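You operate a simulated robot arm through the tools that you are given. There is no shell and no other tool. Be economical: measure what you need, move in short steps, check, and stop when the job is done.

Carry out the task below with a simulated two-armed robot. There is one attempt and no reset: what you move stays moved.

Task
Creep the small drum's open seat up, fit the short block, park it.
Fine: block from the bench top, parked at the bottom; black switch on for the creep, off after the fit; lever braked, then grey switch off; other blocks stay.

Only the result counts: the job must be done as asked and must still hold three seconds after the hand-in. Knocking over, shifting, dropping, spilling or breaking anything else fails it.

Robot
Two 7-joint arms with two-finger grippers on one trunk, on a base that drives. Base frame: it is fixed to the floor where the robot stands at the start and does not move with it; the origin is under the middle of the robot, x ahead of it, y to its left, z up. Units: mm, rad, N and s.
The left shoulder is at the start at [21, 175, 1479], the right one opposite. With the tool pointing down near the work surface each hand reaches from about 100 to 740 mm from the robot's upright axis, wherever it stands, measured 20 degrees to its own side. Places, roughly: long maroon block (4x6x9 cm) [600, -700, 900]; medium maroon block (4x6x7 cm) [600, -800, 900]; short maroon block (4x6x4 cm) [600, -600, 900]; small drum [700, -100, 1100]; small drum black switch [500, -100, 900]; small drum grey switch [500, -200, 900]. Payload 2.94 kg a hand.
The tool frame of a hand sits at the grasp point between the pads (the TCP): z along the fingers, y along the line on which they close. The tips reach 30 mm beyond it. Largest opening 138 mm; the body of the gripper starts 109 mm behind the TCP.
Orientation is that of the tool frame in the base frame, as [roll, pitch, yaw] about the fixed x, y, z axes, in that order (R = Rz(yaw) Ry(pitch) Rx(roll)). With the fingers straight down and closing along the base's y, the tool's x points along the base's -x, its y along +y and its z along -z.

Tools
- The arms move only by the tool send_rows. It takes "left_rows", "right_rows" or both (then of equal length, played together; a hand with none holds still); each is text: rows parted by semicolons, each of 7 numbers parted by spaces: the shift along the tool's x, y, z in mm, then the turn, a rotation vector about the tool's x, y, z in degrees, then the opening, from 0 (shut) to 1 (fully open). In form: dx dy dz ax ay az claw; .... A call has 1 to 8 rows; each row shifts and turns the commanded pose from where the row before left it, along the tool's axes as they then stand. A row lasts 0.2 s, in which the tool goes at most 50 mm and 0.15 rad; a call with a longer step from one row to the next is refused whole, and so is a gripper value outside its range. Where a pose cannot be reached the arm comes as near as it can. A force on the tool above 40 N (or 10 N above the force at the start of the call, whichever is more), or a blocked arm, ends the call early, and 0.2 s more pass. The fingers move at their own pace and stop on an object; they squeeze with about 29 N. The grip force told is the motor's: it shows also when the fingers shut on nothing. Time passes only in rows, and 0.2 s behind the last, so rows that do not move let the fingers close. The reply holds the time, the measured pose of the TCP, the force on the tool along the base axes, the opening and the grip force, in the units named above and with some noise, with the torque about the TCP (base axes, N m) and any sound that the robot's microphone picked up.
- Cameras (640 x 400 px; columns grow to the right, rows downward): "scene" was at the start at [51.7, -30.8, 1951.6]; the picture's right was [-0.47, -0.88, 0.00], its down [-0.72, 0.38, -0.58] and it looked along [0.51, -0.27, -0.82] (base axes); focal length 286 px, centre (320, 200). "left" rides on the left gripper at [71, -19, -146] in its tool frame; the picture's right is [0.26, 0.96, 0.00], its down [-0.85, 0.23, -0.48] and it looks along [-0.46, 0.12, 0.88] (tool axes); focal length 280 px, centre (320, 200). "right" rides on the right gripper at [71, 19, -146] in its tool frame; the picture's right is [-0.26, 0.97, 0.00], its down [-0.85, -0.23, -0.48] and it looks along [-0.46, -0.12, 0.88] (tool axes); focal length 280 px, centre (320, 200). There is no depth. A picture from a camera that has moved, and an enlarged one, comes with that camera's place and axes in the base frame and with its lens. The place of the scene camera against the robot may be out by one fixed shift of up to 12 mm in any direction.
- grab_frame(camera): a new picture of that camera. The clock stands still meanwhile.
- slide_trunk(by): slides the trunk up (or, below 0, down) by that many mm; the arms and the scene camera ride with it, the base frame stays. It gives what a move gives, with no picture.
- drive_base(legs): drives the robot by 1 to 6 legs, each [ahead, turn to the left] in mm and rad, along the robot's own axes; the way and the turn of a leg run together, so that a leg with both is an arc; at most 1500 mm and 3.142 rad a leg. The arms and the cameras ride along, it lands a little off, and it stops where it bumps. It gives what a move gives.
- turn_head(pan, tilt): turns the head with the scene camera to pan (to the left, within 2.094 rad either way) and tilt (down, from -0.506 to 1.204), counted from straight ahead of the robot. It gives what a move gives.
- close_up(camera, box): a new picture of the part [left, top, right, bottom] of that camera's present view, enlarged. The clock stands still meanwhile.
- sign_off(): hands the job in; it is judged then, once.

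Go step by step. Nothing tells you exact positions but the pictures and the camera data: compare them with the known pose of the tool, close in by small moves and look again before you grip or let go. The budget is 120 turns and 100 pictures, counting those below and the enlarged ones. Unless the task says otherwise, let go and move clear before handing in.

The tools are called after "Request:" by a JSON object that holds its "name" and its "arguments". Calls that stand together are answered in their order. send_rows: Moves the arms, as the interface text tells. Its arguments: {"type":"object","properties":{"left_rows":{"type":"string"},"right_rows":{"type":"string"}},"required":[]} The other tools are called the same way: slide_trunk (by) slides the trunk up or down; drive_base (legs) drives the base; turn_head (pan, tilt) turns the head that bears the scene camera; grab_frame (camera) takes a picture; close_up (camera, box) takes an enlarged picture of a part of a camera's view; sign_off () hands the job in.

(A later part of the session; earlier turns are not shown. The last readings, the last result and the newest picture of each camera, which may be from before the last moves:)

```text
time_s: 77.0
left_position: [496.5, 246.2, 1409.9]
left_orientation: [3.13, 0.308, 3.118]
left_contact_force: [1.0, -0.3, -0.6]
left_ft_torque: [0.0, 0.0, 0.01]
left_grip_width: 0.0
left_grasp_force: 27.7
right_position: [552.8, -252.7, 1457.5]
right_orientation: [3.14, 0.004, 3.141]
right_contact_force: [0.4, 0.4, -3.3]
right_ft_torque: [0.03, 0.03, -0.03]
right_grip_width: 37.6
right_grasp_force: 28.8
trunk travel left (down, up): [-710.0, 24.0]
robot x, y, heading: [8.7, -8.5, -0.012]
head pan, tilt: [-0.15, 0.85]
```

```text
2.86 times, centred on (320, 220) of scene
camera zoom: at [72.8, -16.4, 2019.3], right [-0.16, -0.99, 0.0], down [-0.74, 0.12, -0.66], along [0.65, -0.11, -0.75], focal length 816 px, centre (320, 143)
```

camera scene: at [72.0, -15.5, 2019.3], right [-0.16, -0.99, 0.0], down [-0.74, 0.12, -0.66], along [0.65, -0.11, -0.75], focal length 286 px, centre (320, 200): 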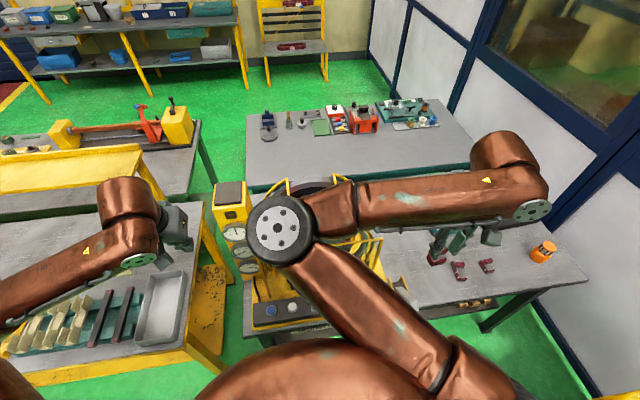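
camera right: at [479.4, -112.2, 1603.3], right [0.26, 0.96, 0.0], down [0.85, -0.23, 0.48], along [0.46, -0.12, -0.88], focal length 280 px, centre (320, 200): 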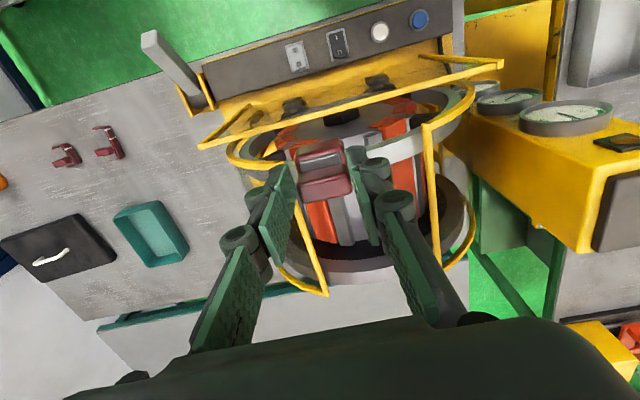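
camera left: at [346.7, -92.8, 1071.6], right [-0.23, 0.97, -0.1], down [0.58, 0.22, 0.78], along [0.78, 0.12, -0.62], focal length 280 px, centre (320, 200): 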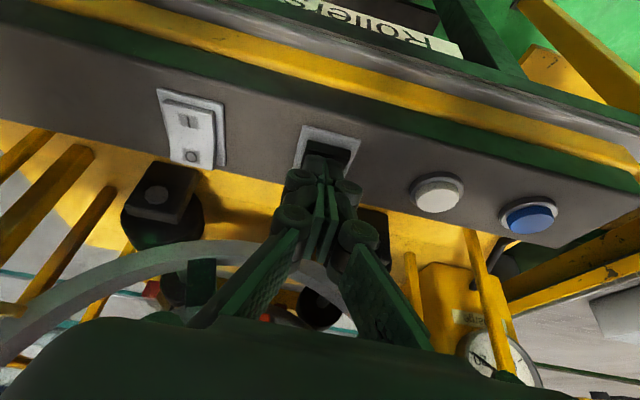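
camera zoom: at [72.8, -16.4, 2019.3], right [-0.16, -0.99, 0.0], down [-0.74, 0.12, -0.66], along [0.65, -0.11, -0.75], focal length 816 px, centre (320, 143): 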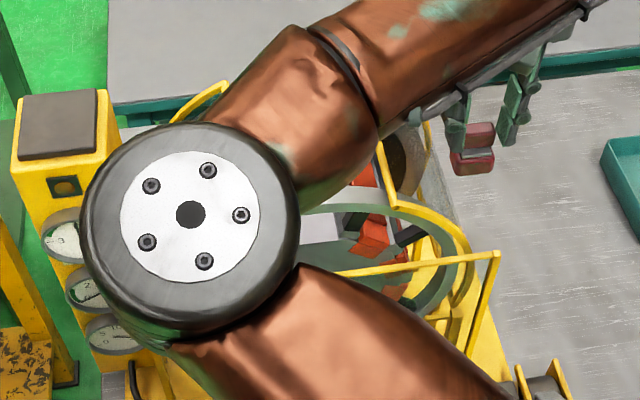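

The seat is a clear full-length channel, centre about y −102, floor about z 1220, x from 607 to 778. I'll move the left hand out of the way, then bring the block above the middle of the seat.

Request:
{"name": "send_rows", "arguments": {"left_rows": "10 40 0 0 0 0 0;10 40 0 0 0 0 0;10 40 0 0 0 0 0;0 0 0 0 0 0 0;0 0 0 0 0 0 0", "right_rows": "-27.4 30 0 0 0 0 0;-27.4 30 0 0 0 0 0;-27.4 30 0 0 0 0 0;-27.4 30 0 0 0 0 0;-27.4 30 0 0 0 0 0"}}

Request:
{"name": "send_rows", "arguments": {"right_rows": "0 0 40 0 0 0 0;0 0 40 0 0 0 0"}}

Request:
{"name": "close_up", "arguments": {"camera": "right", "box": [180, 60, 480, 260]}}

Request:
{"name": "grab_frame", "arguments": {"camera": "scene"}}

```text
time_s: 78.2
left_position: [470.3, 368.1, 1401.5]
left_orientation: [3.131, 0.306, 3.118]
left_contact_force: [-0.4, 0.7, -0.8]
left_ft_torque: [-0.02, 0.05, 0.03]
left_grip_width: 0.2
left_grasp_force: 28.6
right_position: [690.1, -101.6, 1457.5]
right_orientation: [-3.141, 0.004, 3.139]
right_contact_force: [0.0, 0.0, -2.9]
right_ft_torque: [-0.01, 0.01, -0.01]
right_grip_width: 37.2
right_grasp_force: 28.6
trunk travel left (down, up): [-710.0, 24.0]
robot x, y, heading: [6.7, -7.4, -0.014]
head pan, tilt: [-0.15, 0.85]
```

```text
time_s: 78.8
left_position: [470.6, 368.8, 1401.0]
left_orientation: [3.132, 0.309, 3.117]
left_contact_force: [-0.3, 0.6, -0.8]
left_ft_torque: [-0.02, -0.01, -0.03]
left_grip_width: 0.1
left_grasp_force: 28.0
right_position: [692.8, -99.5, 1375.7]
right_orientation: [-3.142, 0.004, -3.141]
right_contact_force: [0.2, -0.5, -3.9]
right_ft_torque: [0.0, 0.02, 0.02]
right_grip_width: 37.6
right_grasp_force: 28.8
trunk travel left (down, up): [-710.0, 24.0]
robot x, y, heading: [8.1, -5.3, -0.012]
head pan, tilt: [-0.15, 0.85]
```

```text
2.00 times, centred on (330, 160) of right
camera zoom: at [619.8, -82.0, 1521.2], right [0.26, 0.97, 0.0], down [0.85, -0.23, 0.48], along [0.46, -0.12, -0.88], focal length 561 px, centre (300, 280)
```

zoom: 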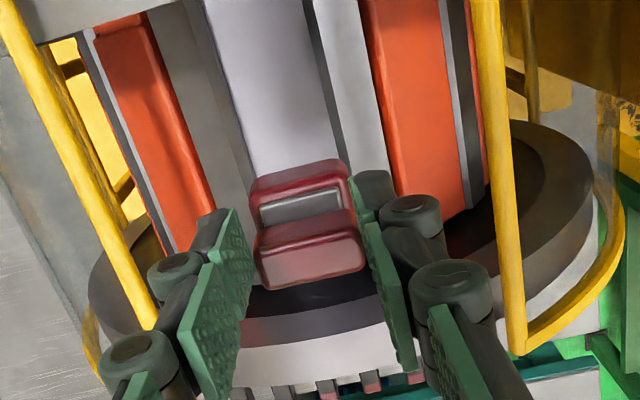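

```text
29 pictures are left
camera scene: at [74.1, -14.1, 2019.3], right [-0.16, -0.99, 0.0], down [-0.74, 0.12, -0.66], along [0.65, -0.11, -0.75], focal length 286 px, centre (320, 200)
```

scene: 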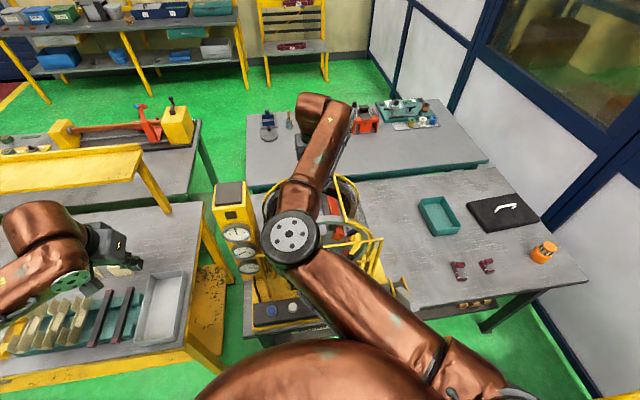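

The view down the channel shows its centre at y ≈ −105, parallel to x; my TCP is at −99.5. I'll shift 5 mm and go down 65 mm.

Request:
{"name": "send_rows", "arguments": {"right_rows": "0 -5.3 25 0 0 0 0;0 0 25 0 0 0 0;0 0 15 0 0 0 0"}}

Request:
{"name": "close_up", "arguments": {"camera": "right", "box": [180, 60, 480, 260]}}

```text
time_s: 79.5
left_position: [468.2, 367.6, 1401.9]
left_orientation: [3.131, 0.309, 3.119]
left_contact_force: [0.7, 0.6, 0.4]
left_ft_torque: [0.04, 0.02, 0.01]
left_grip_width: 0.0
left_grasp_force: 27.7
right_position: [689.8, -104.8, 1311.1]
right_orientation: [3.14, 0.007, -3.141]
right_contact_force: [-0.5, -0.7, -2.3]
right_ft_torque: [0.0, 0.04, 0.02]
right_grip_width: 37.5
right_grasp_force: 28.9
trunk travel left (down, up): [-710.0, 24.0]
robot x, y, heading: [7.5, -8.3, -0.017]
head pan, tilt: [-0.15, 0.85]
```

```text
2.00 times, centred on (330, 160) of right
camera zoom: at [618.0, -88.6, 1456.0], right [0.26, 0.97, 0.0], down [0.85, -0.23, 0.48], along [0.46, -0.12, -0.88], focal length 561 px, centre (300, 280)
```

zoom: 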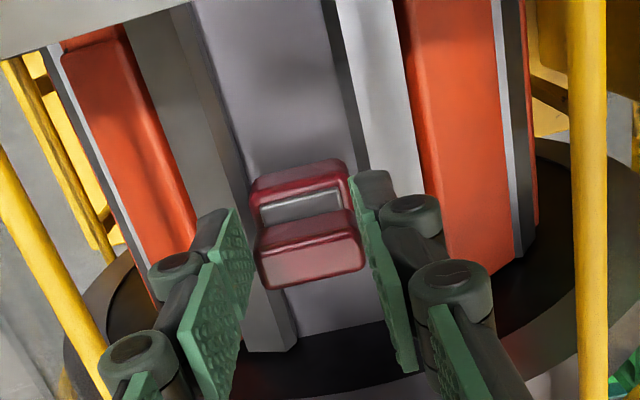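

Well lined up. Descending gently until contact.

Request:
{"name": "send_rows", "arguments": {"right_rows": "0 -1 10 0 0 0 0;0 0 8 0 0 0 0;0 0 6 0 0 0 0"}}

Request:
{"name": "close_up", "arguments": {"camera": "right", "box": [180, 60, 480, 260]}}

```text
time_s: 80.3
left_position: [467.1, 366.9, 1401.9]
left_orientation: [3.131, 0.311, 3.119]
left_contact_force: [0.6, -0.1, 0.3]
left_ft_torque: [0.01, 0.06, 0.03]
left_grip_width: 0.0
left_grasp_force: 28.2
right_position: [689.7, -107.7, 1290.5]
right_orientation: [3.14, 0.009, -3.141]
right_contact_force: [1.1, -0.7, 24.5]
right_ft_torque: [0.0, -0.31, 0.0]
right_grip_width: 37.7
right_grasp_force: 29.6
trunk travel left (down, up): [-710.0, 24.0]
robot x, y, heading: [8.7, -7.3, -0.012]
head pan, tilt: [-0.15, 0.85]
```

```text
2.00 times, centred on (330, 160) of right
camera zoom: at [616.3, -89.4, 1435.3], right [0.26, 0.97, 0.0], down [0.84, -0.23, 0.48], along [0.47, -0.12, -0.88], focal length 561 px, centre (300, 280)
```

zoom: 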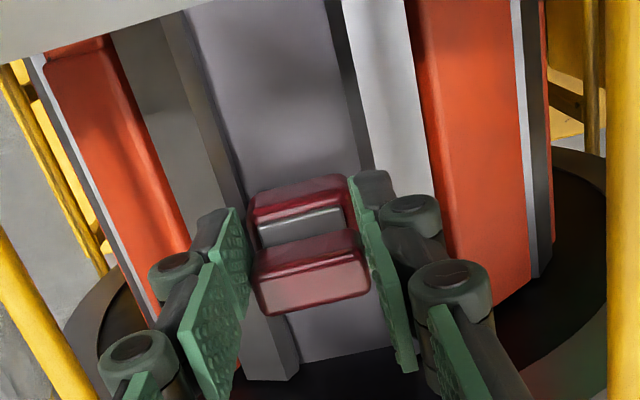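

Contact at TCP z 1290, matching the block resting on the channel floor (about 1231). I'll press 2 mm more to seat it and look at the gauges.

Request:
{"name": "send_rows", "arguments": {"right_rows": "0 0 2 0 0 0 0;0 0 1 0 0 0 0"}}

Request:
{"name": "close_up", "arguments": {"camera": "scene", "box": [200, 170, 400, 300]}}

```text
time_s: 81.0
left_position: [468.2, 369.1, 1401.1]
left_orientation: [3.132, 0.311, 3.119]
left_contact_force: [0.5, 0.4, 0.2]
left_ft_torque: [0.01, -0.01, 0.03]
left_grip_width: 0.2
left_grasp_force: 28.7
right_position: [688.0, -107.5, 1289.1]
right_orientation: [-3.141, 0.011, 3.14]
right_contact_force: [3.1, -0.3, 27.0]
right_ft_torque: [-0.02, -0.43, -0.02]
right_grip_width: 39.1
right_grasp_force: 29.4
trunk travel left (down, up): [-710.0, 24.0]
robot x, y, heading: [11.1, -4.3, -0.013]
head pan, tilt: [-0.15, 0.85]
```

```text
3.08 times, centred on (300, 235) of scene
camera zoom: at [68.8, -14.4, 2019.5], right [-0.16, -0.99, 0.0], down [-0.74, 0.12, -0.66], along [0.65, -0.11, -0.75], focal length 878 px, centre (382, 92)
```

zoom: 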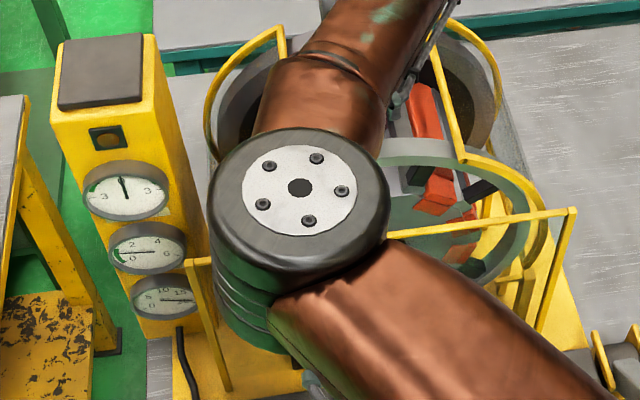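

Seated with about 27 N. Now opening slightly and checking that the block stays.

Request:
{"name": "send_rows", "arguments": {"right_rows": "0 0 -1 0 0 0 0.33;0 0 0 0 0 0 0.42;0 0 0 0 0 0 0.42"}}

Request:
{"name": "close_up", "arguments": {"camera": "right", "box": [180, 60, 480, 260]}}

```text
time_s: 81.8
left_position: [468.8, 367.3, 1401.4]
left_orientation: [3.131, 0.31, 3.118]
left_contact_force: [0.5, 0.1, -0.2]
left_ft_torque: [0.01, 0.01, 0.01]
left_grip_width: 0.2
left_grasp_force: 28.3
right_position: [688.7, -106.8, 1286.3]
right_orientation: [3.139, 0.003, 3.141]
right_contact_force: [0.4, 0.3, 0.1]
right_ft_torque: [0.0, 0.01, 0.04]
right_grip_width: 58.2
right_grasp_force: 0.1
trunk travel left (down, up): [-710.0, 24.0]
robot x, y, heading: [8.0, -4.9, -0.011]
head pan, tilt: [-0.15, 0.85]
```

```text
2.00 times, centred on (330, 160) of right
camera zoom: at [617.0, -89.0, 1431.0], right [0.26, 0.97, 0.0], down [0.85, -0.23, 0.48], along [0.46, -0.12, -0.88], focal length 561 px, centre (300, 280)
```

zoom: 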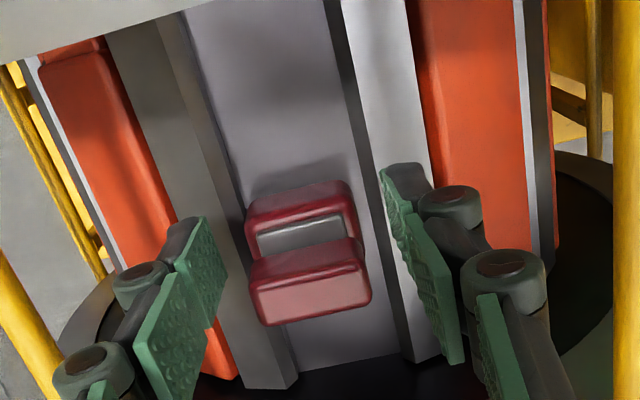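

The block sits in the channel. I'll do a light tug test to learn whether the seat holds it (magnet or catch) before turning it upside down.

Request:
{"name": "send_rows", "arguments": {"right_rows": "0 1 0 0 0 0 0.2;0 0 0 0 0 0 0.1;0 0 0 0 0 0 0.1;0 0 -1 0 0 0 0.1;0 0 -1 0 0 0 0.1"}}

```text
time_s: 83.0
left_position: [469.8, 367.6, 1401.7]
left_orientation: [3.13, 0.307, 3.118]
left_contact_force: [-0.4, 0.4, -0.6]
left_ft_torque: [0.03, 0.01, -0.03]
left_grip_width: 0.0
left_grasp_force: 28.2
right_position: [691.5, -107.0, 1286.5]
right_orientation: [3.141, 0.002, 3.141]
right_contact_force: [-0.4, -0.7, -6.5]
right_ft_torque: [-0.06, 0.1, -0.03]
right_grip_width: 39.4
right_grasp_force: 29.3
trunk travel left (down, up): [-710.0, 24.0]
robot x, y, heading: [10.2, -8.0, -0.015]
head pan, tilt: [-0.15, 0.85]
```

Request:
{"name": "send_rows", "arguments": {"right_rows": "0 0 -1 0 0 0 0.1;0 0 -1 0 0 0 0.1;0 0 0 0 0 0 0.1"}}

Request:
{"name": "close_up", "arguments": {"camera": "right", "box": [180, 60, 480, 260]}}

```text
time_s: 83.8
left_position: [471.4, 366.8, 1400.7]
left_orientation: [3.129, 0.307, 3.118]
left_contact_force: [0.6, 1.2, -0.7]
left_ft_torque: [-0.02, 0.0, 0.01]
left_grip_width: 0.0
left_grasp_force: 28.4
right_position: [690.1, -106.4, 1287.4]
right_orientation: [3.141, 0.001, 3.141]
right_contact_force: [-3.5, -1.0, -20.5]
right_ft_torque: [-0.06, 0.34, -0.05]
right_grip_width: 39.2
right_grasp_force: 28.7
trunk travel left (down, up): [-710.0, 24.0]
robot x, y, heading: [13.1, -4.3, -0.009]
head pan, tilt: [-0.15, 0.85]
```

```text
2.00 times, centred on (330, 160) of right
camera zoom: at [618.8, -88.7, 1433.1], right [0.26, 0.96, 0.0], down [0.85, -0.23, 0.48], along [0.46, -0.12, -0.88], focal length 561 px, centre (300, 280)
```

zoom: 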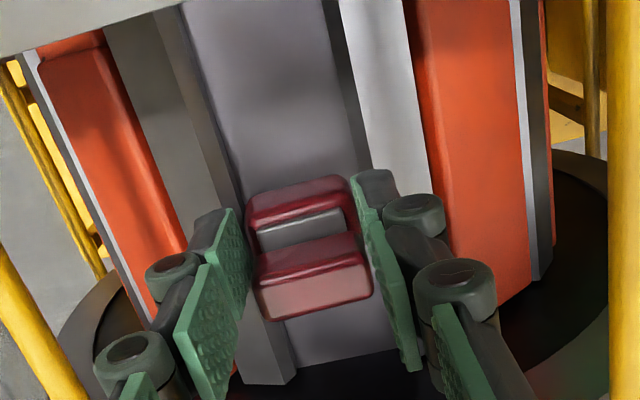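

It holds against 20 N: the seat is magnetic or latched. I'll relax, release and lift the hand straight out, then back away.

Request:
{"name": "send_rows", "arguments": {"right_rows": "0 0 3 0 0 0 0.1;0 0 0 0 0 0 0.33;0 0 0 0 0 0 0.42;0 0 0 0 0 0 0.42;0 0 -20 0 0 0 0.42;0 0 -40 0 0 0 0.42;0 0 -45 0 0 0 0.42;0 0 -45 0 0 0 0.42"}}

Request:
{"name": "close_up", "arguments": {"camera": "right", "box": [180, 60, 480, 260]}}

```text
time_s: 85.5
left_position: [467.8, 367.1, 1401.4]
left_orientation: [3.127, 0.31, 3.118]
left_contact_force: [-0.1, -0.3, 0.0]
left_ft_torque: [0.0, 0.02, -0.01]
left_grip_width: 0.0
left_grasp_force: 28.6
right_position: [687.5, -107.8, 1436.4]
right_orientation: [3.14, 0.006, 3.14]
right_contact_force: [-0.2, -0.4, -1.0]
right_ft_torque: [0.01, -0.05, 0.02]
right_grip_width: 57.9
right_grasp_force: 0.1
trunk travel left (down, up): [-710.0, 24.0]
robot x, y, heading: [7.5, -5.7, -0.01]
head pan, tilt: [-0.15, 0.85]
```

```text
2.00 times, centred on (330, 160) of right
camera zoom: at [615.7, -89.4, 1582.3], right [0.26, 0.97, 0.0], down [0.85, -0.23, 0.48], along [0.46, -0.12, -0.88], focal length 561 px, centre (300, 280)
```

zoom: 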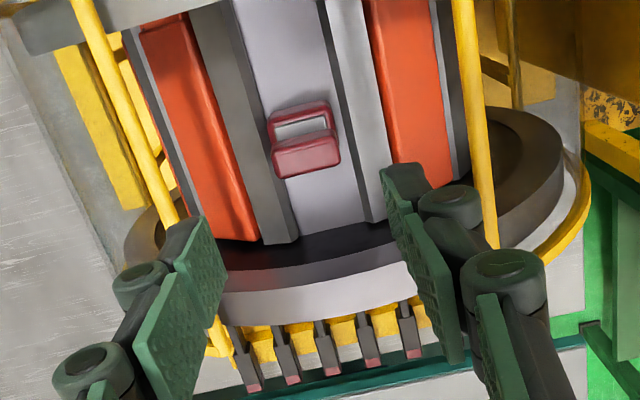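

Block fitted and holding. Next I retract the right arm to its side, then take the left hand back over to the black switch to turn it off.

Request:
{"name": "send_rows", "arguments": {"right_rows": "36 -33 0 0 0 0 0.42;36 -33 0 0 0 0 0.42;36 -33 0 0 0 0 0.42;36 -33 0 0 0 0 0.42;36 -33 0 0 0 0 0.42;36 -33 0 0 0 0 0.42;36 -33 0 0 0 0 0.42;36 -33 0 0 0 0 0.42"}}

Request:
{"name": "send_rows", "arguments": {"right_rows": "30 -38 0 0 0 0 0;20 -43 0 0 0 0 0;10 -45 0 0 0 0 0;0 -48 0 0 0 0 0;0 -48 0 0 0 0 0", "left_rows": "0 0 0 0 0 0 0;0 0 0 0 0 0 0;0 -45 0 0 -7 0 0;0 -45 0 0 0 0 0;0 -45 0 0 0 0 0"}}

Request:
{"name": "send_rows", "arguments": {"left_rows": "0 -45 0 0 0 0 0;0 -45 0 0 0 0 0;0 -45 0 0 0 0 0;0 -45 0 0 0 0 0;0 -45 0 0 0 0 0;0 -45 0 0 0 0 0;0 -30 0 0 0 0 0"}}

Request:
{"name": "grab_frame", "arguments": {"camera": "scene"}}

```text
time_s: 87.3
left_position: [467.7, 366.4, 1401.2]
left_orientation: [3.128, 0.31, 3.118]
left_contact_force: [0.3, 0.2, 0.1]
left_ft_torque: [0.05, 0.02, -0.01]
left_grip_width: 0.2
left_grasp_force: 28.7
right_position: [400.8, -370.7, 1435.8]
right_orientation: [3.137, 0.005, -3.141]
right_contact_force: [-0.1, 0.3, 0.6]
right_ft_torque: [0.04, 0.02, 0.0]
right_grip_width: 58.1
right_grasp_force: 0.1
trunk travel left (down, up): [-710.0, 24.0]
robot x, y, heading: [6.7, -5.4, -0.013]
head pan, tilt: [-0.15, 0.85]
```

```text
time_s: 88.5
left_position: [484.6, 226.0, 1429.0]
left_orientation: [3.125, 0.428, 3.12]
left_contact_force: [0.0, -0.3, 0.4]
left_ft_torque: [0.1, 0.0, 0.05]
left_grip_width: 0.0
left_grasp_force: 28.5
left hand out of reach, approached as far as the arm can: row 3, 4
right_position: [341.5, -597.8, 1430.9]
right_orientation: [3.134, 0.006, 3.141]
right_contact_force: [-0.1, -1.3, -0.5]
right_ft_torque: [0.09, -0.01, -0.04]
right_grip_width: 0.0
right_grasp_force: 28.6
trunk travel left (down, up): [-710.0, 24.0]
robot x, y, heading: [9.9, -2.0, -0.015]
head pan, tilt: [-0.15, 0.85]
```

```text
time_s: 90.2
left_position: [481.5, -89.4, 1425.5]
left_orientation: [3.128, 0.431, 3.117]
left_contact_force: [0.1, 0.4, 0.9]
left_ft_torque: [0.03, -0.02, 0.0]
left_grip_width: 0.1
left_grasp_force: 28.6
left hand out of reach, approached as far as the arm can: row 1
right_position: [342.2, -593.4, 1433.3]
right_orientation: [3.139, 0.005, 3.141]
right_contact_force: [0.9, -1.1, -0.2]
right_ft_torque: [0.04, 0.01, 0.0]
right_grip_width: 0.0
right_grasp_force: 28.1
trunk travel left (down, up): [-710.0, 24.0]
robot x, y, heading: [11.4, -8.2, -0.009]
head pan, tilt: [-0.15, 0.85]
```

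```text
22 pictures are left
camera scene: at [72.4, -18.5, 2019.3], right [-0.16, -0.99, 0.0], down [-0.74, 0.12, -0.66], along [0.65, -0.1, -0.75], focal length 286 px, centre (320, 200)
```

scene: 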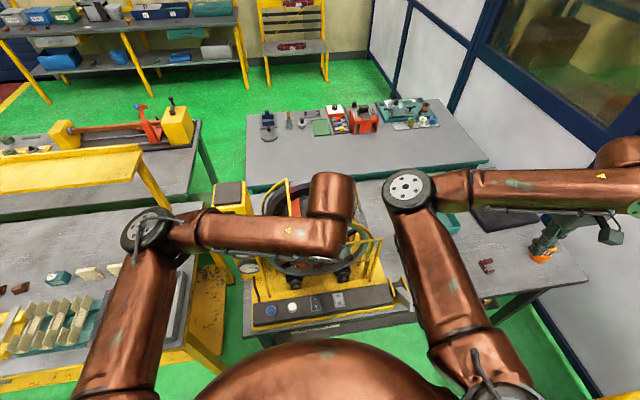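

Lowering towards the black switch.

Request:
{"name": "send_rows", "arguments": {"left_rows": "22 16 -10 0 0 0 0"}}

Request:
{"name": "slide_trunk", "arguments": {"by": -400}}

Request:
{"name": "grab_frame", "arguments": {"camera": "left"}}

```text
time_s: 90.5
left_position: [457.4, -69.4, 1427.9]
left_orientation: [3.13, 0.432, 3.119]
left_contact_force: [-1.3, 0.7, 0.3]
left_ft_torque: [-0.04, -0.03, -0.03]
left_grip_width: 0.0
left_grasp_force: 28.1
right_position: [340.6, -589.2, 1436.4]
right_orientation: [3.141, 0.007, 3.141]
right_contact_force: [-0.9, 0.2, 0.3]
right_ft_torque: [-0.05, -0.06, -0.01]
right_grip_width: 0.0
right_grasp_force: 28.1
trunk travel left (down, up): [-710.0, 24.0]
robot x, y, heading: [9.1, -3.7, -0.006]
head pan, tilt: [-0.15, 0.85]
```

```text
time_s: 94.4
left_position: [458.6, -71.2, 1026.6]
left_orientation: [3.128, 0.43, 3.118]
left_contact_force: [-0.2, 0.1, -0.1]
left_ft_torque: [-0.01, -0.01, -0.01]
left_grip_width: 0.0
left_grasp_force: 28.1
right_position: [340.8, -592.0, 1035.0]
right_orientation: [3.139, 0.005, 3.141]
right_contact_force: [0.5, 0.1, -0.4]
right_ft_torque: [0.0, -0.02, 0.0]
right_grip_width: 0.0
right_grasp_force: 28.1
trunk travel left (down, up): [-310.0, 424.0]
robot x, y, heading: [8.8, -2.5, -0.008]
head pan, tilt: [-0.15, 0.85]
```

```text
21 pictures are left
camera left: at [333.4, -90.0, 1129.6], right [-0.22, 0.97, -0.1], down [0.58, 0.21, 0.79], along [0.79, 0.12, -0.61], focal length 280 px, centre (320, 200)
```

left: 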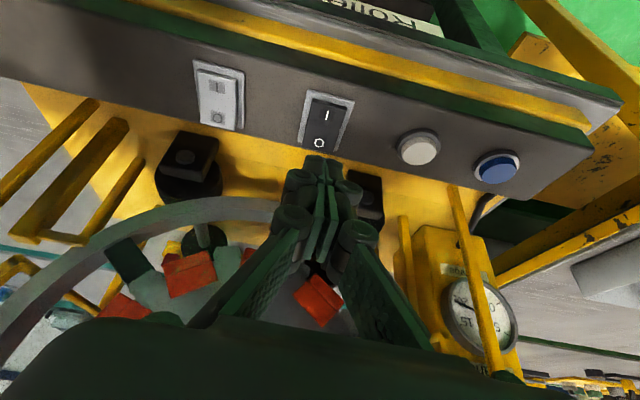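

The O mark is at about [496, −72, 943]. Pressing it.

Request:
{"name": "send_rows", "arguments": {"left_rows": "-1.1 0 28 0 0 0 0;-1.1 0 22 0 0 0 0;0 0 4 0 0 0 0;0 0 4 0 0 0 0;0 0 4 0 0 0 0;0 0 4 0 0 0 0"}}

Request:
{"name": "send_rows", "arguments": {"left_rows": "0 0 -35 0 0 0 0;15 0 -30 0 0 0 0"}}

Request:
{"name": "close_up", "arguments": {"camera": "left", "box": [140, 30, 420, 220]}}

Request:
{"name": "close_up", "arguments": {"camera": "scene", "box": [160, 80, 420, 260]}}

```text
time_s: 95.8
left_position: [488.6, -72.4, 966.8]
left_orientation: [3.13, 0.431, 3.118]
left_contact_force: [0.5, 0.1, 0.4]
left_ft_torque: [-0.02, 0.0, -0.02]
left_grip_width: 0.1
left_grasp_force: 28.5
right_position: [340.7, -592.2, 1034.7]
right_orientation: [3.139, 0.006, -3.141]
right_contact_force: [-0.2, 0.4, -0.3]
right_ft_torque: [-0.01, -0.04, 0.03]
right_grip_width: 0.2
right_grasp_force: 28.4
trunk travel left (down, up): [-310.0, 424.0]
robot x, y, heading: [10.4, -2.7, -0.011]
head pan, tilt: [-0.15, 0.85]
```

```text
time_s: 96.4
left_position: [444.2, -73.1, 1019.1]
left_orientation: [3.128, 0.432, 3.115]
left_contact_force: [0.1, -0.4, -0.5]
left_ft_torque: [-0.01, -0.02, 0.0]
left_grip_width: 0.1
left_grasp_force: 28.3
right_position: [338.9, -592.9, 1034.5]
right_orientation: [3.137, 0.006, 3.141]
right_contact_force: [-0.1, 0.2, -0.7]
right_ft_torque: [0.03, -0.05, -0.02]
right_grip_width: 0.0
right_grasp_force: 28.5
trunk travel left (down, up): [-310.0, 424.0]
robot x, y, heading: [10.1, -6.4, -0.008]
head pan, tilt: [-0.15, 0.85]
```

```text
2.11 times, centred on (280, 125) of left
camera zoom: at [319.9, -91.2, 1121.1], right [-0.22, 0.97, -0.1], down [0.58, 0.21, 0.79], along [0.79, 0.12, -0.61], focal length 590 px, centre (404, 358)
```

zoom: 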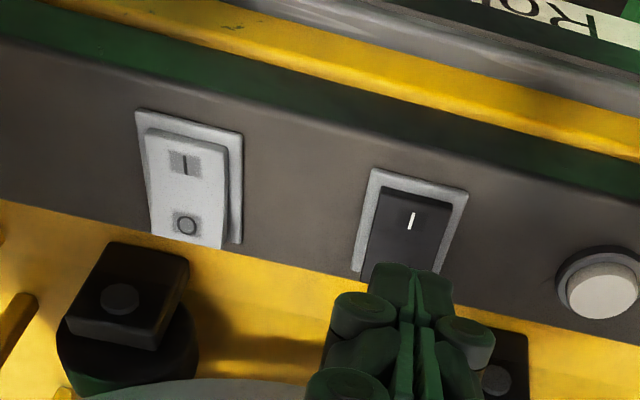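

```text
2.22 times, centred on (290, 170) of scene
camera zoom: at [160.3, -17.6, 1619.0], right [-0.16, -0.99, 0.0], down [-0.74, 0.12, -0.66], along [0.65, -0.11, -0.75], focal length 634 px, centre (387, 267)
```

zoom: 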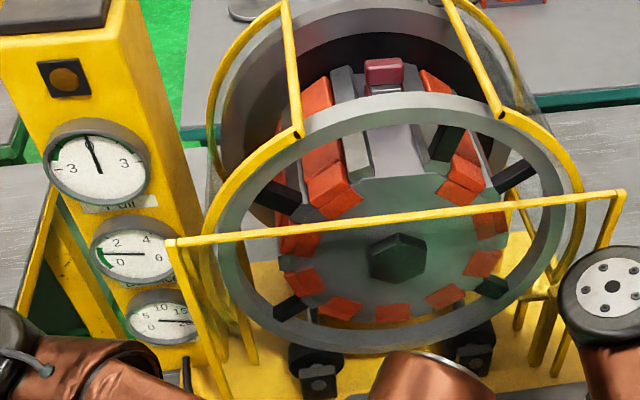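

No contact there: the panel is flatter than I assumed, so O is really at about [508, −71, 930]. Pressing again there, moving straight down.

Request:
{"name": "send_rows", "arguments": {"left_rows": "-17.8 1.2 34 0 0 0 0;-17.8 1.2 34 0 0 0 0;1.7 0 3.6 0 0 0 0;1.7 0 3.6 0 0 0 0;1.7 0 3.6 0 0 0 0;1.7 0 3.6 0 0 0 0"}}

```text
time_s: 97.8
left_position: [506.8, -69.5, 962.2]
left_orientation: [3.133, 0.44, 3.118]
left_contact_force: [0.1, 3.7, 28.7]
left_ft_torque: [0.04, 0.0, -0.09]
left_grip_width: 5.9
left_grasp_force: 28.0
right_position: [339.3, -592.9, 1036.7]
right_orientation: [3.141, 0.008, -3.141]
right_contact_force: [-0.8, -1.0, 0.1]
right_ft_torque: [-0.01, 0.01, -0.02]
right_grip_width: 0.0
right_grasp_force: 28.0
trunk travel left (down, up): [-310.0, 424.0]
robot x, y, heading: [8.5, -6.9, -0.011]
head pan, tilt: [-0.15, 0.85]
```

Firm contact (29 N). Back off and check the switch and the drum.

Request:
{"name": "send_rows", "arguments": {"left_rows": "-12 0 -30 0 0 0 0;20 0 -40 0 0 0 0;25 0 -35 0 0 0 0"}}

Request:
{"name": "close_up", "arguments": {"camera": "left", "box": [140, 30, 420, 220]}}

Request:
{"name": "close_up", "arguments": {"camera": "scene", "box": [160, 80, 420, 260]}}

```text
time_s: 98.6
left_position: [433.4, -67.0, 1038.2]
left_orientation: [3.128, 0.431, 3.116]
left_contact_force: [0.0, -0.7, 0.7]
left_ft_torque: [-0.02, 0.0, 0.0]
left_grip_width: 0.0
left_grasp_force: 28.7
right_position: [339.5, -592.7, 1035.0]
right_orientation: [3.141, 0.007, -3.141]
right_contact_force: [-0.5, -0.5, 0.1]
right_ft_torque: [0.03, -0.04, -0.02]
right_grip_width: 0.3
right_grasp_force: 28.0
trunk travel left (down, up): [-310.0, 424.0]
robot x, y, heading: [9.4, -7.0, -0.013]
head pan, tilt: [-0.15, 0.85]
```

```text
2.11 times, centred on (280, 125) of left
camera zoom: at [308.3, -85.8, 1141.3], right [-0.22, 0.97, -0.1], down [0.58, 0.21, 0.79], along [0.79, 0.12, -0.61], focal length 590 px, centre (404, 358)
```

zoom: 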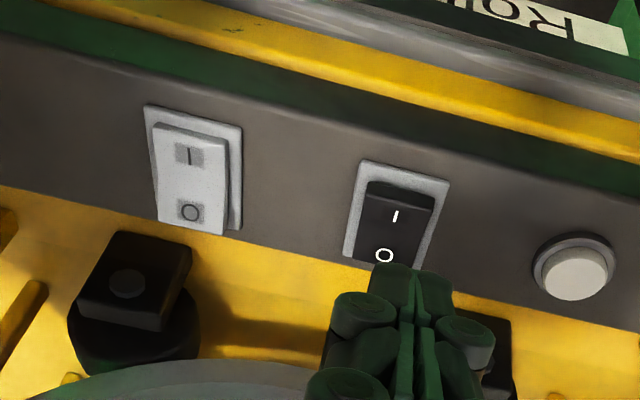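

```text
2.22 times, centred on (290, 170) of scene
camera zoom: at [160.2, -17.9, 1618.9], right [-0.16, -0.99, 0.0], down [-0.74, 0.12, -0.66], along [0.65, -0.11, -0.75], focal length 634 px, centre (387, 267)
```

zoom: 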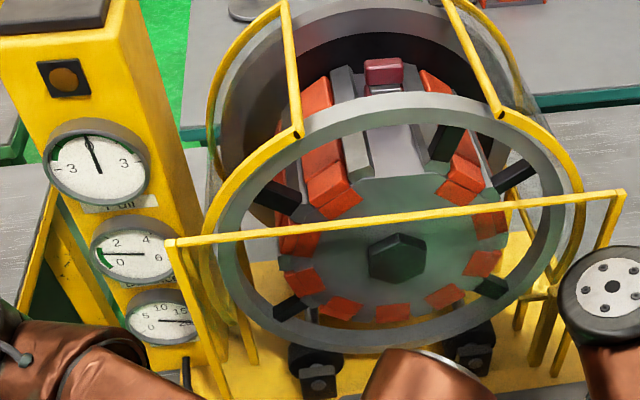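

Black is off now, but the drum stays put, so gravity won't park it. I'll creep it to the bottom the safe way: black on again, hold white, then black off for good. First pressing I again.

Request:
{"name": "send_rows", "arguments": {"left_rows": "4.2 -1.5 37 0 0 0 0;4.2 -1.5 37 0 0 0 0;0 0 4 0 0 0 0;0 0 4 0 0 0 0;0 0 4 0 0 0 0;0 0 4 0 0 0 0"}}

Request:
{"name": "send_rows", "arguments": {"left_rows": "0 0 -35 0 0 0 0;15 0 -30 0 0 0 0"}}

Request:
{"name": "close_up", "arguments": {"camera": "left", "box": [140, 30, 420, 220]}}

```text
time_s: 100.2
left_position: [460.3, -70.5, 960.9]
left_orientation: [3.135, 0.443, 3.117]
left_contact_force: [-15.6, 6.8, 19.8]
left_ft_torque: [0.34, 0.32, -0.11]
left_grip_width: 5.9
left_grasp_force: 28.0
right_position: [337.8, -593.2, 1036.2]
right_orientation: [3.14, 0.01, -3.14]
right_contact_force: [-0.6, 0.5, 0.2]
right_ft_torque: [0.0, 0.0, 0.0]
right_grip_width: 0.0
right_grasp_force: 28.5
trunk travel left (down, up): [-310.0, 424.0]
robot x, y, heading: [8.3, -9.1, -0.008]
head pan, tilt: [-0.15, 0.85]
stopped in row 6 (left hand): the force on the tool passed its limit at 42 N (the readings are from after the stop); the commanded pose is now the measured one
```

```text
time_s: 100.8
left_position: [424.3, -71.0, 1010.4]
left_orientation: [3.133, 0.437, 3.119]
left_contact_force: [0.5, -0.4, 0.7]
left_ft_torque: [0.01, -0.05, 0.01]
left_grip_width: 0.0
left_grasp_force: 28.7
right_position: [340.3, -592.6, 1035.3]
right_orientation: [3.14, 0.006, 3.141]
right_contact_force: [0.1, 0.4, 0.1]
right_ft_torque: [0.0, 0.0, 0.01]
right_grip_width: 0.0
right_grasp_force: 28.5
trunk travel left (down, up): [-310.0, 424.0]
robot x, y, heading: [9.0, -5.7, -0.014]
head pan, tilt: [-0.15, 0.85]
```

```text
2.11 times, centred on (280, 125) of left
camera zoom: at [298.4, -87.5, 1112.1], right [-0.22, 0.97, -0.1], down [0.57, 0.21, 0.79], along [0.79, 0.11, -0.6], focal length 590 px, centre (404, 358)
```

zoom: 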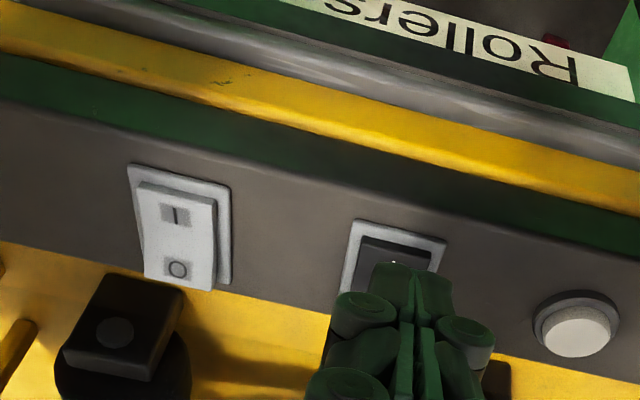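

Black is on. Moving to the white button and pressing.

Request:
{"name": "send_rows", "arguments": {"left_rows": "-14 43 17 0 0 0 0;-14 43 17 0 0 0 0;2 3 12 0 0 0 0;0 0 12 0 0 0 0;0 0 4 0 0 0 0;0 0 4 0 0 0 0;0 0 3 0 0 0 0"}}

Request:
{"name": "send_rows", "arguments": {"left_rows": "0 0 0 0 0 0 0;0 0 0 0 0 0 0;0 0 0 0 0 0 0;0 0 0 0 0 0 0;0 0 0 0 0 0 0;0 0 0 0 0 0 0;0 0 0 0 0 0 0;0 0 0 0 0 0 0"}}

Request:
{"name": "close_up", "arguments": {"camera": "scene", "box": [160, 80, 420, 260]}}

```text
time_s: 102.4
left_position: [477.5, 17.9, 961.1]
left_orientation: [3.133, 0.439, 3.117]
left_contact_force: [-3.9, -0.3, 9.2]
left_ft_torque: [0.01, 0.09, 0.02]
left_grip_width: 5.9
left_grasp_force: 27.9
right_position: [339.0, -593.2, 1034.9]
right_orientation: [3.139, 0.006, 3.14]
right_contact_force: [-0.3, -0.2, -0.1]
right_ft_torque: [0.01, -0.03, -0.02]
right_grip_width: 0.2
right_grasp_force: 28.9
trunk travel left (down, up): [-310.0, 424.0]
robot x, y, heading: [11.6, -8.2, -0.007]
head pan, tilt: [-0.15, 0.85]
heard: click
```

```text
time_s: 104.2
left_position: [476.7, 18.4, 959.0]
left_orientation: [3.131, 0.438, 3.116]
left_contact_force: [1.0, 0.8, 10.7]
left_ft_torque: [0.02, -0.04, 0.01]
left_grip_width: 5.8
left_grasp_force: 28.2
right_position: [340.1, -593.1, 1035.8]
right_orientation: [3.14, 0.004, -3.141]
right_contact_force: [-0.1, -0.7, -1.4]
right_ft_torque: [0.0, 0.0, 0.02]
right_grip_width: 0.0
right_grasp_force: 28.4
trunk travel left (down, up): [-310.0, 424.0]
robot x, y, heading: [8.5, -2.8, -0.011]
head pan, tilt: [-0.15, 0.85]
```

```text
2.22 times, centred on (290, 170) of scene
camera zoom: at [160.4, -17.3, 1618.9], right [-0.16, -0.99, 0.0], down [-0.74, 0.12, -0.66], along [0.65, -0.11, -0.75], focal length 634 px, centre (387, 267)
```

zoom: 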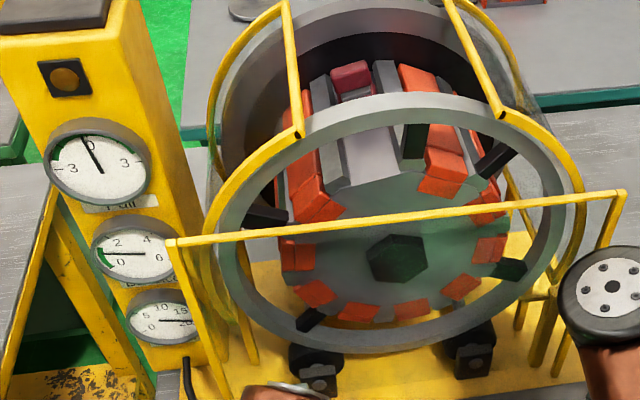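

It creeps on at about 6°/s. Holding white for about 11 s more, then checking.

Request:
{"name": "send_rows", "arguments": {"left_rows": "0 0 0 0 0 0 0;0 0 0 0 0 0 0;0 0 0 0 0 0 0;0 0 0 0 0 0 0;0 0 0 0 0 0 0;0 0 0 0 0 0 0;0 0 0 0 0 0 0;0 0 0 0 0 0 0"}}

Request:
{"name": "send_rows", "arguments": {"left_rows": "0 0 0 0 0 0 0;0 0 0 0 0 0 0;0 0 0 0 0 0 0;0 0 0 0 0 0 0;0 0 0 0 0 0 0;0 0 0 0 0 0 0;0 0 0 0 0 0 0;0 0 0 0 0 0 0"}}

Request:
{"name": "send_rows", "arguments": {"left_rows": "0 0 0 0 0 0 0;0 0 0 0 0 0 0;0 0 0 0 0 0 0;0 0 0 0 0 0 0;0 0 0 0 0 0 0;0 0 0 0 0 0 0;0 0 0 0 0 0 0;0 0 0 0 0 0 0"}}

Request:
{"name": "send_rows", "arguments": {"left_rows": "0 0 0 0 0 0 0;0 0 0 0 0 0 0;0 0 0 0 0 0 0;0 0 0 0 0 0 0;0 0 0 0 0 0 0;0 0 0 0 0 0 0;0 0 0 0 0 0 0;0 0 0 0 0 0 0"}}

Request:
{"name": "send_rows", "arguments": {"left_rows": "0 0 0 0 0 0 0;0 0 0 0 0 0 0;0 0 0 0 0 0 0;0 0 0 0 0 0 0;0 0 0 0 0 0 0;0 0 0 0 0 0 0;0 0 0 0 0 0 0;0 0 0 0 0 0 0"}}

Request:
{"name": "send_rows", "arguments": {"left_rows": "0 0 0 0 0 0 0;0 0 0 0 0 0 0;0 0 0 0 0 0 0;0 0 0 0 0 0 0;0 0 0 0 0 0 0;0 0 0 0 0 0 0;0 0 0 0 0 0 0;0 0 0 0 0 0 0"}}

Request:
{"name": "close_up", "arguments": {"camera": "scene", "box": [160, 80, 420, 260]}}

```text
time_s: 106.0
left_position: [476.7, 18.2, 959.2]
left_orientation: [3.132, 0.438, 3.116]
left_contact_force: [0.8, -0.3, 12.2]
left_ft_torque: [0.0, -0.04, -0.02]
left_grip_width: 6.1
left_grasp_force: 28.3
right_position: [339.1, -593.1, 1034.4]
right_orientation: [3.14, 0.003, 3.141]
right_contact_force: [1.2, 0.6, 0.2]
right_ft_torque: [0.01, -0.02, 0.0]
right_grip_width: 0.1
right_grasp_force: 28.1
trunk travel left (down, up): [-310.0, 424.0]
robot x, y, heading: [8.6, -8.6, -0.007]
head pan, tilt: [-0.15, 0.85]
```

```text
time_s: 107.8
left_position: [477.8, 18.9, 958.1]
left_orientation: [3.133, 0.438, 3.116]
left_contact_force: [0.1, -0.2, 12.6]
left_ft_torque: [-0.02, -0.02, 0.0]
left_grip_width: 5.6
left_grasp_force: 28.1
right_position: [340.9, -592.6, 1035.5]
right_orientation: [3.141, 0.006, 3.141]
right_contact_force: [0.0, 0.2, -0.4]
right_ft_torque: [0.01, -0.01, -0.02]
right_grip_width: 0.2
right_grasp_force: 28.4
trunk travel left (down, up): [-310.0, 424.0]
robot x, y, heading: [7.7, -8.2, -0.01]
head pan, tilt: [-0.15, 0.85]
```

```text
time_s: 109.6
left_position: [476.6, 19.7, 959.1]
left_orientation: [3.134, 0.438, 3.118]
left_contact_force: [0.6, -0.9, 12.4]
left_ft_torque: [-0.02, -0.04, -0.01]
left_grip_width: 6.1
left_grasp_force: 28.7
right_position: [339.8, -592.0, 1035.4]
right_orientation: [3.138, 0.005, 3.141]
right_contact_force: [0.4, 0.2, -0.4]
right_ft_torque: [0.03, 0.01, 0.02]
right_grip_width: 0.1
right_grasp_force: 28.1
trunk travel left (down, up): [-310.0, 424.0]
robot x, y, heading: [8.6, -5.0, -0.012]
head pan, tilt: [-0.15, 0.85]
```

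```text
time_s: 111.4
left_position: [475.9, 18.6, 958.3]
left_orientation: [3.132, 0.438, 3.118]
left_contact_force: [0.0, -1.1, 12.8]
left_ft_torque: [0.03, 0.02, 0.01]
left_grip_width: 6.3
left_grasp_force: 29.0
right_position: [339.8, -592.4, 1035.2]
right_orientation: [3.14, 0.004, 3.14]
right_contact_force: [0.1, 0.5, 0.7]
right_ft_torque: [0.0, -0.04, -0.02]
right_grip_width: 0.0
right_grasp_force: 28.4
trunk travel left (down, up): [-310.0, 424.0]
robot x, y, heading: [9.8, -6.1, -0.011]
head pan, tilt: [-0.15, 0.85]
```

```text
time_s: 113.2
left_position: [475.8, 18.9, 960.0]
left_orientation: [3.133, 0.438, 3.119]
left_contact_force: [-0.6, 0.1, 10.9]
left_ft_torque: [-0.03, 0.02, -0.03]
left_grip_width: 6.0
left_grasp_force: 28.2
right_position: [340.5, -592.9, 1036.2]
right_orientation: [3.14, 0.004, -3.14]
right_contact_force: [0.6, 0.8, 0.5]
right_ft_torque: [0.01, 0.02, 0.03]
right_grip_width: 0.0
right_grasp_force: 28.4
trunk travel left (down, up): [-310.0, 424.0]
robot x, y, heading: [8.8, -9.1, -0.009]
head pan, tilt: [-0.15, 0.85]
```

```text
time_s: 115.0
left_position: [477.8, 18.7, 959.3]
left_orientation: [3.133, 0.44, 3.117]
left_contact_force: [-0.2, -0.2, 12.1]
left_ft_torque: [-0.02, -0.02, -0.06]
left_grip_width: 6.0
left_grasp_force: 28.2
right_position: [338.8, -593.2, 1033.9]
right_orientation: [3.139, 0.006, -3.141]
right_contact_force: [-0.6, 0.4, -0.3]
right_ft_torque: [0.0, 0.0, 0.0]
right_grip_width: 0.0
right_grasp_force: 28.5
trunk travel left (down, up): [-310.0, 424.0]
robot x, y, heading: [8.3, -9.0, -0.012]
head pan, tilt: [-0.15, 0.85]
```

```text
2.22 times, centred on (290, 170) of scene
camera zoom: at [160.2, -17.3, 1618.9], right [-0.16, -0.99, 0.0], down [-0.74, 0.12, -0.66], along [0.65, -0.11, -0.75], focal length 634 px, centre (387, 267)
```

zoom: 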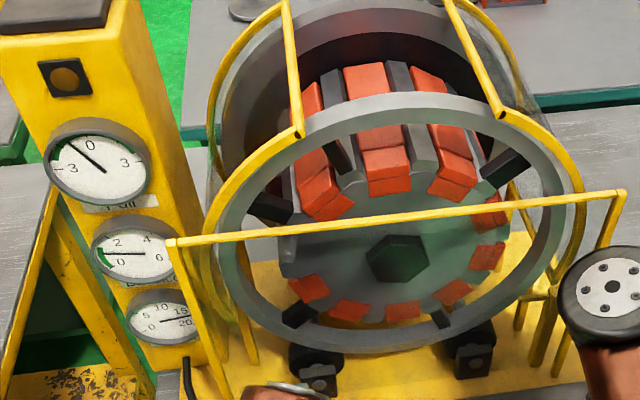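

The open-face gap (with the block) is now at about 9 o'clock, so roughly 90° is done. Holding 10.8 s more.

Request:
{"name": "send_rows", "arguments": {"left_rows": "0 0 0 0 0 0 0;0 0 0 0 0 0 0;0 0 0 0 0 0 0;0 0 0 0 0 0 0;0 0 0 0 0 0 0;0 0 0 0 0 0 0;0 0 0 0 0 0 0;0 0 0 0 0 0 0"}}

Request:
{"name": "send_rows", "arguments": {"left_rows": "0 0 0 0 0 0 0;0 0 0 0 0 0 0;0 0 0 0 0 0 0;0 0 0 0 0 0 0;0 0 0 0 0 0 0;0 0 0 0 0 0 0;0 0 0 0 0 0 0;0 0 0 0 0 0 0"}}

Request:
{"name": "send_rows", "arguments": {"left_rows": "0 0 0 0 0 0 0;0 0 0 0 0 0 0;0 0 0 0 0 0 0;0 0 0 0 0 0 0;0 0 0 0 0 0 0;0 0 0 0 0 0 0;0 0 0 0 0 0 0;0 0 0 0 0 0 0"}}

Request:
{"name": "send_rows", "arguments": {"left_rows": "0 0 0 0 0 0 0;0 0 0 0 0 0 0;0 0 0 0 0 0 0;0 0 0 0 0 0 0;0 0 0 0 0 0 0;0 0 0 0 0 0 0;0 0 0 0 0 0 0;0 0 0 0 0 0 0"}}

Request:
{"name": "send_rows", "arguments": {"left_rows": "0 0 0 0 0 0 0;0 0 0 0 0 0 0;0 0 0 0 0 0 0;0 0 0 0 0 0 0;0 0 0 0 0 0 0;0 0 0 0 0 0 0;0 0 0 0 0 0 0;0 0 0 0 0 0 0"}}

Request:
{"name": "send_rows", "arguments": {"left_rows": "0 0 0 0 0 0 0;0 0 0 0 0 0 0;0 0 0 0 0 0 0;0 0 0 0 0 0 0;0 0 0 0 0 0 0;0 0 0 0 0 0 0;0 0 0 0 0 0 0;0 0 0 0 0 0 0"}}

Request:
{"name": "close_up", "arguments": {"camera": "scene", "box": [160, 80, 420, 260]}}

```text
time_s: 116.8
left_position: [476.7, 18.6, 959.7]
left_orientation: [3.133, 0.437, 3.116]
left_contact_force: [-0.5, -0.4, 12.4]
left_ft_torque: [-0.04, -0.02, -0.01]
left_grip_width: 5.9
left_grasp_force: 28.4
right_position: [339.7, -593.2, 1035.4]
right_orientation: [3.139, 0.007, -3.14]
right_contact_force: [0.0, -0.3, 0.0]
right_ft_torque: [0.02, 0.06, -0.02]
right_grip_width: 0.0
right_grasp_force: 28.1
trunk travel left (down, up): [-310.0, 424.0]
robot x, y, heading: [10.5, -9.0, -0.009]
head pan, tilt: [-0.15, 0.85]
```

```text
time_s: 118.6
left_position: [476.7, 19.1, 959.5]
left_orientation: [3.133, 0.436, 3.117]
left_contact_force: [0.0, 0.5, 12.2]
left_ft_torque: [0.03, -0.01, 0.01]
left_grip_width: 6.1
left_grasp_force: 28.1
right_position: [340.1, -592.9, 1034.9]
right_orientation: [3.138, 0.005, 3.141]
right_contact_force: [-0.2, -0.4, -0.2]
right_ft_torque: [0.0, -0.01, -0.01]
right_grip_width: 0.0
right_grasp_force: 28.7
trunk travel left (down, up): [-310.0, 424.0]
robot x, y, heading: [7.9, -8.0, -0.007]
head pan, tilt: [-0.15, 0.85]
```

```text
time_s: 120.4
left_position: [476.7, 19.0, 959.0]
left_orientation: [3.133, 0.438, 3.117]
left_contact_force: [0.4, -0.2, 12.4]
left_ft_torque: [0.0, 0.03, 0.01]
left_grip_width: 6.0
left_grasp_force: 28.5
right_position: [340.0, -592.0, 1034.8]
right_orientation: [3.141, 0.007, -3.141]
right_contact_force: [0.0, 0.2, 0.1]
right_ft_torque: [0.0, -0.01, 0.0]
right_grip_width: 0.2
right_grasp_force: 28.2
trunk travel left (down, up): [-310.0, 424.0]
robot x, y, heading: [7.5, -10.2, -0.008]
head pan, tilt: [-0.15, 0.85]
```

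```text
time_s: 122.2
left_position: [477.3, 18.6, 959.7]
left_orientation: [3.134, 0.438, 3.117]
left_contact_force: [0.3, -0.2, 11.1]
left_ft_torque: [0.01, 0.01, 0.02]
left_grip_width: 5.7
left_grasp_force: 29.1
right_position: [340.1, -593.3, 1034.9]
right_orientation: [3.139, 0.005, 3.141]
right_contact_force: [0.2, 0.4, 0.0]
right_ft_torque: [0.0, -0.01, 0.01]
right_grip_width: 0.0
right_grasp_force: 28.7
trunk travel left (down, up): [-310.0, 424.0]
robot x, y, heading: [10.5, -5.4, -0.014]
head pan, tilt: [-0.15, 0.85]
```

```text
time_s: 124.0
left_position: [477.4, 18.4, 960.1]
left_orientation: [3.132, 0.441, 3.116]
left_contact_force: [0.1, -0.4, 12.8]
left_ft_torque: [0.01, 0.01, 0.01]
left_grip_width: 5.8
left_grasp_force: 28.7
right_position: [340.4, -592.7, 1034.9]
right_orientation: [3.14, 0.004, -3.141]
right_contact_force: [0.4, 0.4, -0.3]
right_ft_torque: [-0.03, 0.0, 0.0]
right_grip_width: 0.0
right_grasp_force: 28.9
trunk travel left (down, up): [-310.0, 424.0]
robot x, y, heading: [4.2, -10.5, -0.008]
head pan, tilt: [-0.15, 0.85]
```

```text
time_s: 125.8
left_position: [477.5, 18.3, 959.1]
left_orientation: [3.133, 0.438, 3.118]
left_contact_force: [-0.3, 0.3, 12.5]
left_ft_torque: [0.02, 0.02, 0.01]
left_grip_width: 6.1
left_grasp_force: 28.3
right_position: [340.2, -593.7, 1034.9]
right_orientation: [3.141, 0.005, 3.141]
right_contact_force: [0.4, -0.1, -0.3]
right_ft_torque: [-0.04, -0.01, -0.01]
right_grip_width: 0.0
right_grasp_force: 28.4
trunk travel left (down, up): [-310.0, 424.0]
robot x, y, heading: [6.4, -4.7, -0.008]
head pan, tilt: [-0.15, 0.85]
```

```text
2.22 times, centred on (290, 170) of scene
camera zoom: at [160.2, -17.3, 1618.9], right [-0.16, -0.99, 0.0], down [-0.74, 0.12, -0.66], along [0.65, -0.11, -0.75], focal length 634 px, centre (387, 267)
```

zoom: 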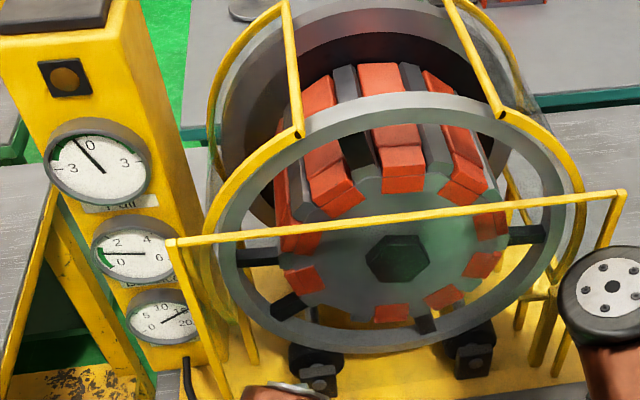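

By the 36° spacing of the orange faces, the block's seat is still about 38° short of the bottom. Holding 5.4 s more.

Request:
{"name": "send_rows", "arguments": {"left_rows": "0 0 0 0 0 0 0;0 0 0 0 0 0 0;0 0 0 0 0 0 0;0 0 0 0 0 0 0;0 0 0 0 0 0 0;0 0 0 0 0 0 0;0 0 0 0 0 0 0;0 0 0 0 0 0 0"}}

Request:
{"name": "send_rows", "arguments": {"left_rows": "0 0 0 0 0 0 0;0 0 0 0 0 0 0;0 0 0 0 0 0 0;0 0 0 0 0 0 0;0 0 0 0 0 0 0;0 0 0 0 0 0 0;0 0 0 0 0 0 0;0 0 0 0 0 0 0"}}

Request:
{"name": "send_rows", "arguments": {"left_rows": "0 0 0 0 0 0 0;0 0 0 0 0 0 0;0 0 0 0 0 0 0;0 0 0 0 0 0 0;0 0 0 0 0 0 0;0 0 0 0 0 0 0;0 0 0 0 0 0 0;0 0 0 0 0 0 0"}}

Request:
{"name": "close_up", "arguments": {"camera": "scene", "box": [230, 80, 410, 250]}}

```text
time_s: 127.6
left_position: [476.0, 19.1, 958.6]
left_orientation: [3.133, 0.437, 3.117]
left_contact_force: [-0.5, -0.2, 11.9]
left_ft_torque: [0.0, 0.02, 0.0]
left_grip_width: 6.1
left_grasp_force: 28.9
right_position: [340.2, -593.8, 1035.5]
right_orientation: [3.14, 0.006, -3.141]
right_contact_force: [-0.4, -0.5, 0.3]
right_ft_torque: [0.0, -0.01, 0.01]
right_grip_width: 0.1
right_grasp_force: 28.0
trunk travel left (down, up): [-310.0, 424.0]
robot x, y, heading: [7.3, -8.2, -0.01]
head pan, tilt: [-0.15, 0.85]
```

```text
time_s: 129.4
left_position: [476.1, 17.7, 959.7]
left_orientation: [3.134, 0.438, 3.116]
left_contact_force: [0.1, -0.1, 11.6]
left_ft_torque: [0.02, 0.01, 0.04]
left_grip_width: 6.0
left_grasp_force: 27.9
right_position: [338.5, -592.9, 1034.5]
right_orientation: [3.139, 0.006, 3.142]
right_contact_force: [-0.4, -1.1, -0.4]
right_ft_torque: [-0.01, 0.02, 0.01]
right_grip_width: 0.0
right_grasp_force: 28.5
trunk travel left (down, up): [-310.0, 424.0]
robot x, y, heading: [5.2, -5.8, -0.009]
head pan, tilt: [-0.15, 0.85]
```

```text
time_s: 131.2
left_position: [476.1, 18.5, 959.8]
left_orientation: [3.131, 0.437, 3.116]
left_contact_force: [0.3, -0.4, 11.0]
left_ft_torque: [0.04, -0.04, -0.03]
left_grip_width: 6.2
left_grasp_force: 28.5
right_position: [339.6, -592.6, 1035.7]
right_orientation: [3.14, 0.005, 3.14]
right_contact_force: [0.3, -0.7, 0.5]
right_ft_torque: [-0.01, 0.02, 0.0]
right_grip_width: 0.0
right_grasp_force: 28.4
trunk travel left (down, up): [-310.0, 424.0]
robot x, y, heading: [4.3, -9.4, -0.013]
head pan, tilt: [-0.15, 0.85]
```

```text
2.35 times, centred on (320, 165) of scene
camera zoom: at [160.2, -17.3, 1618.9], right [-0.16, -0.99, 0.0], down [-0.74, 0.12, -0.66], along [0.65, -0.11, -0.75], focal length 672 px, centre (320, 282)
```

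zoom: 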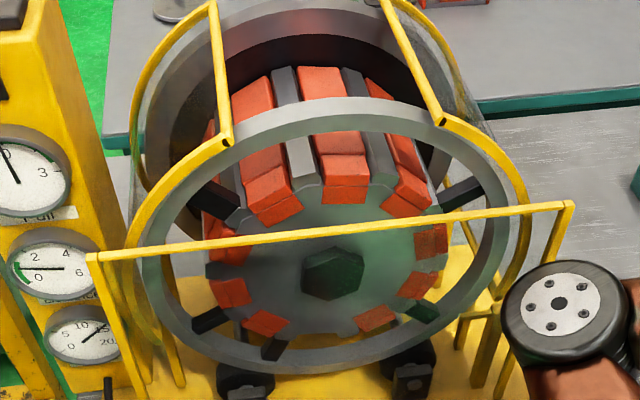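

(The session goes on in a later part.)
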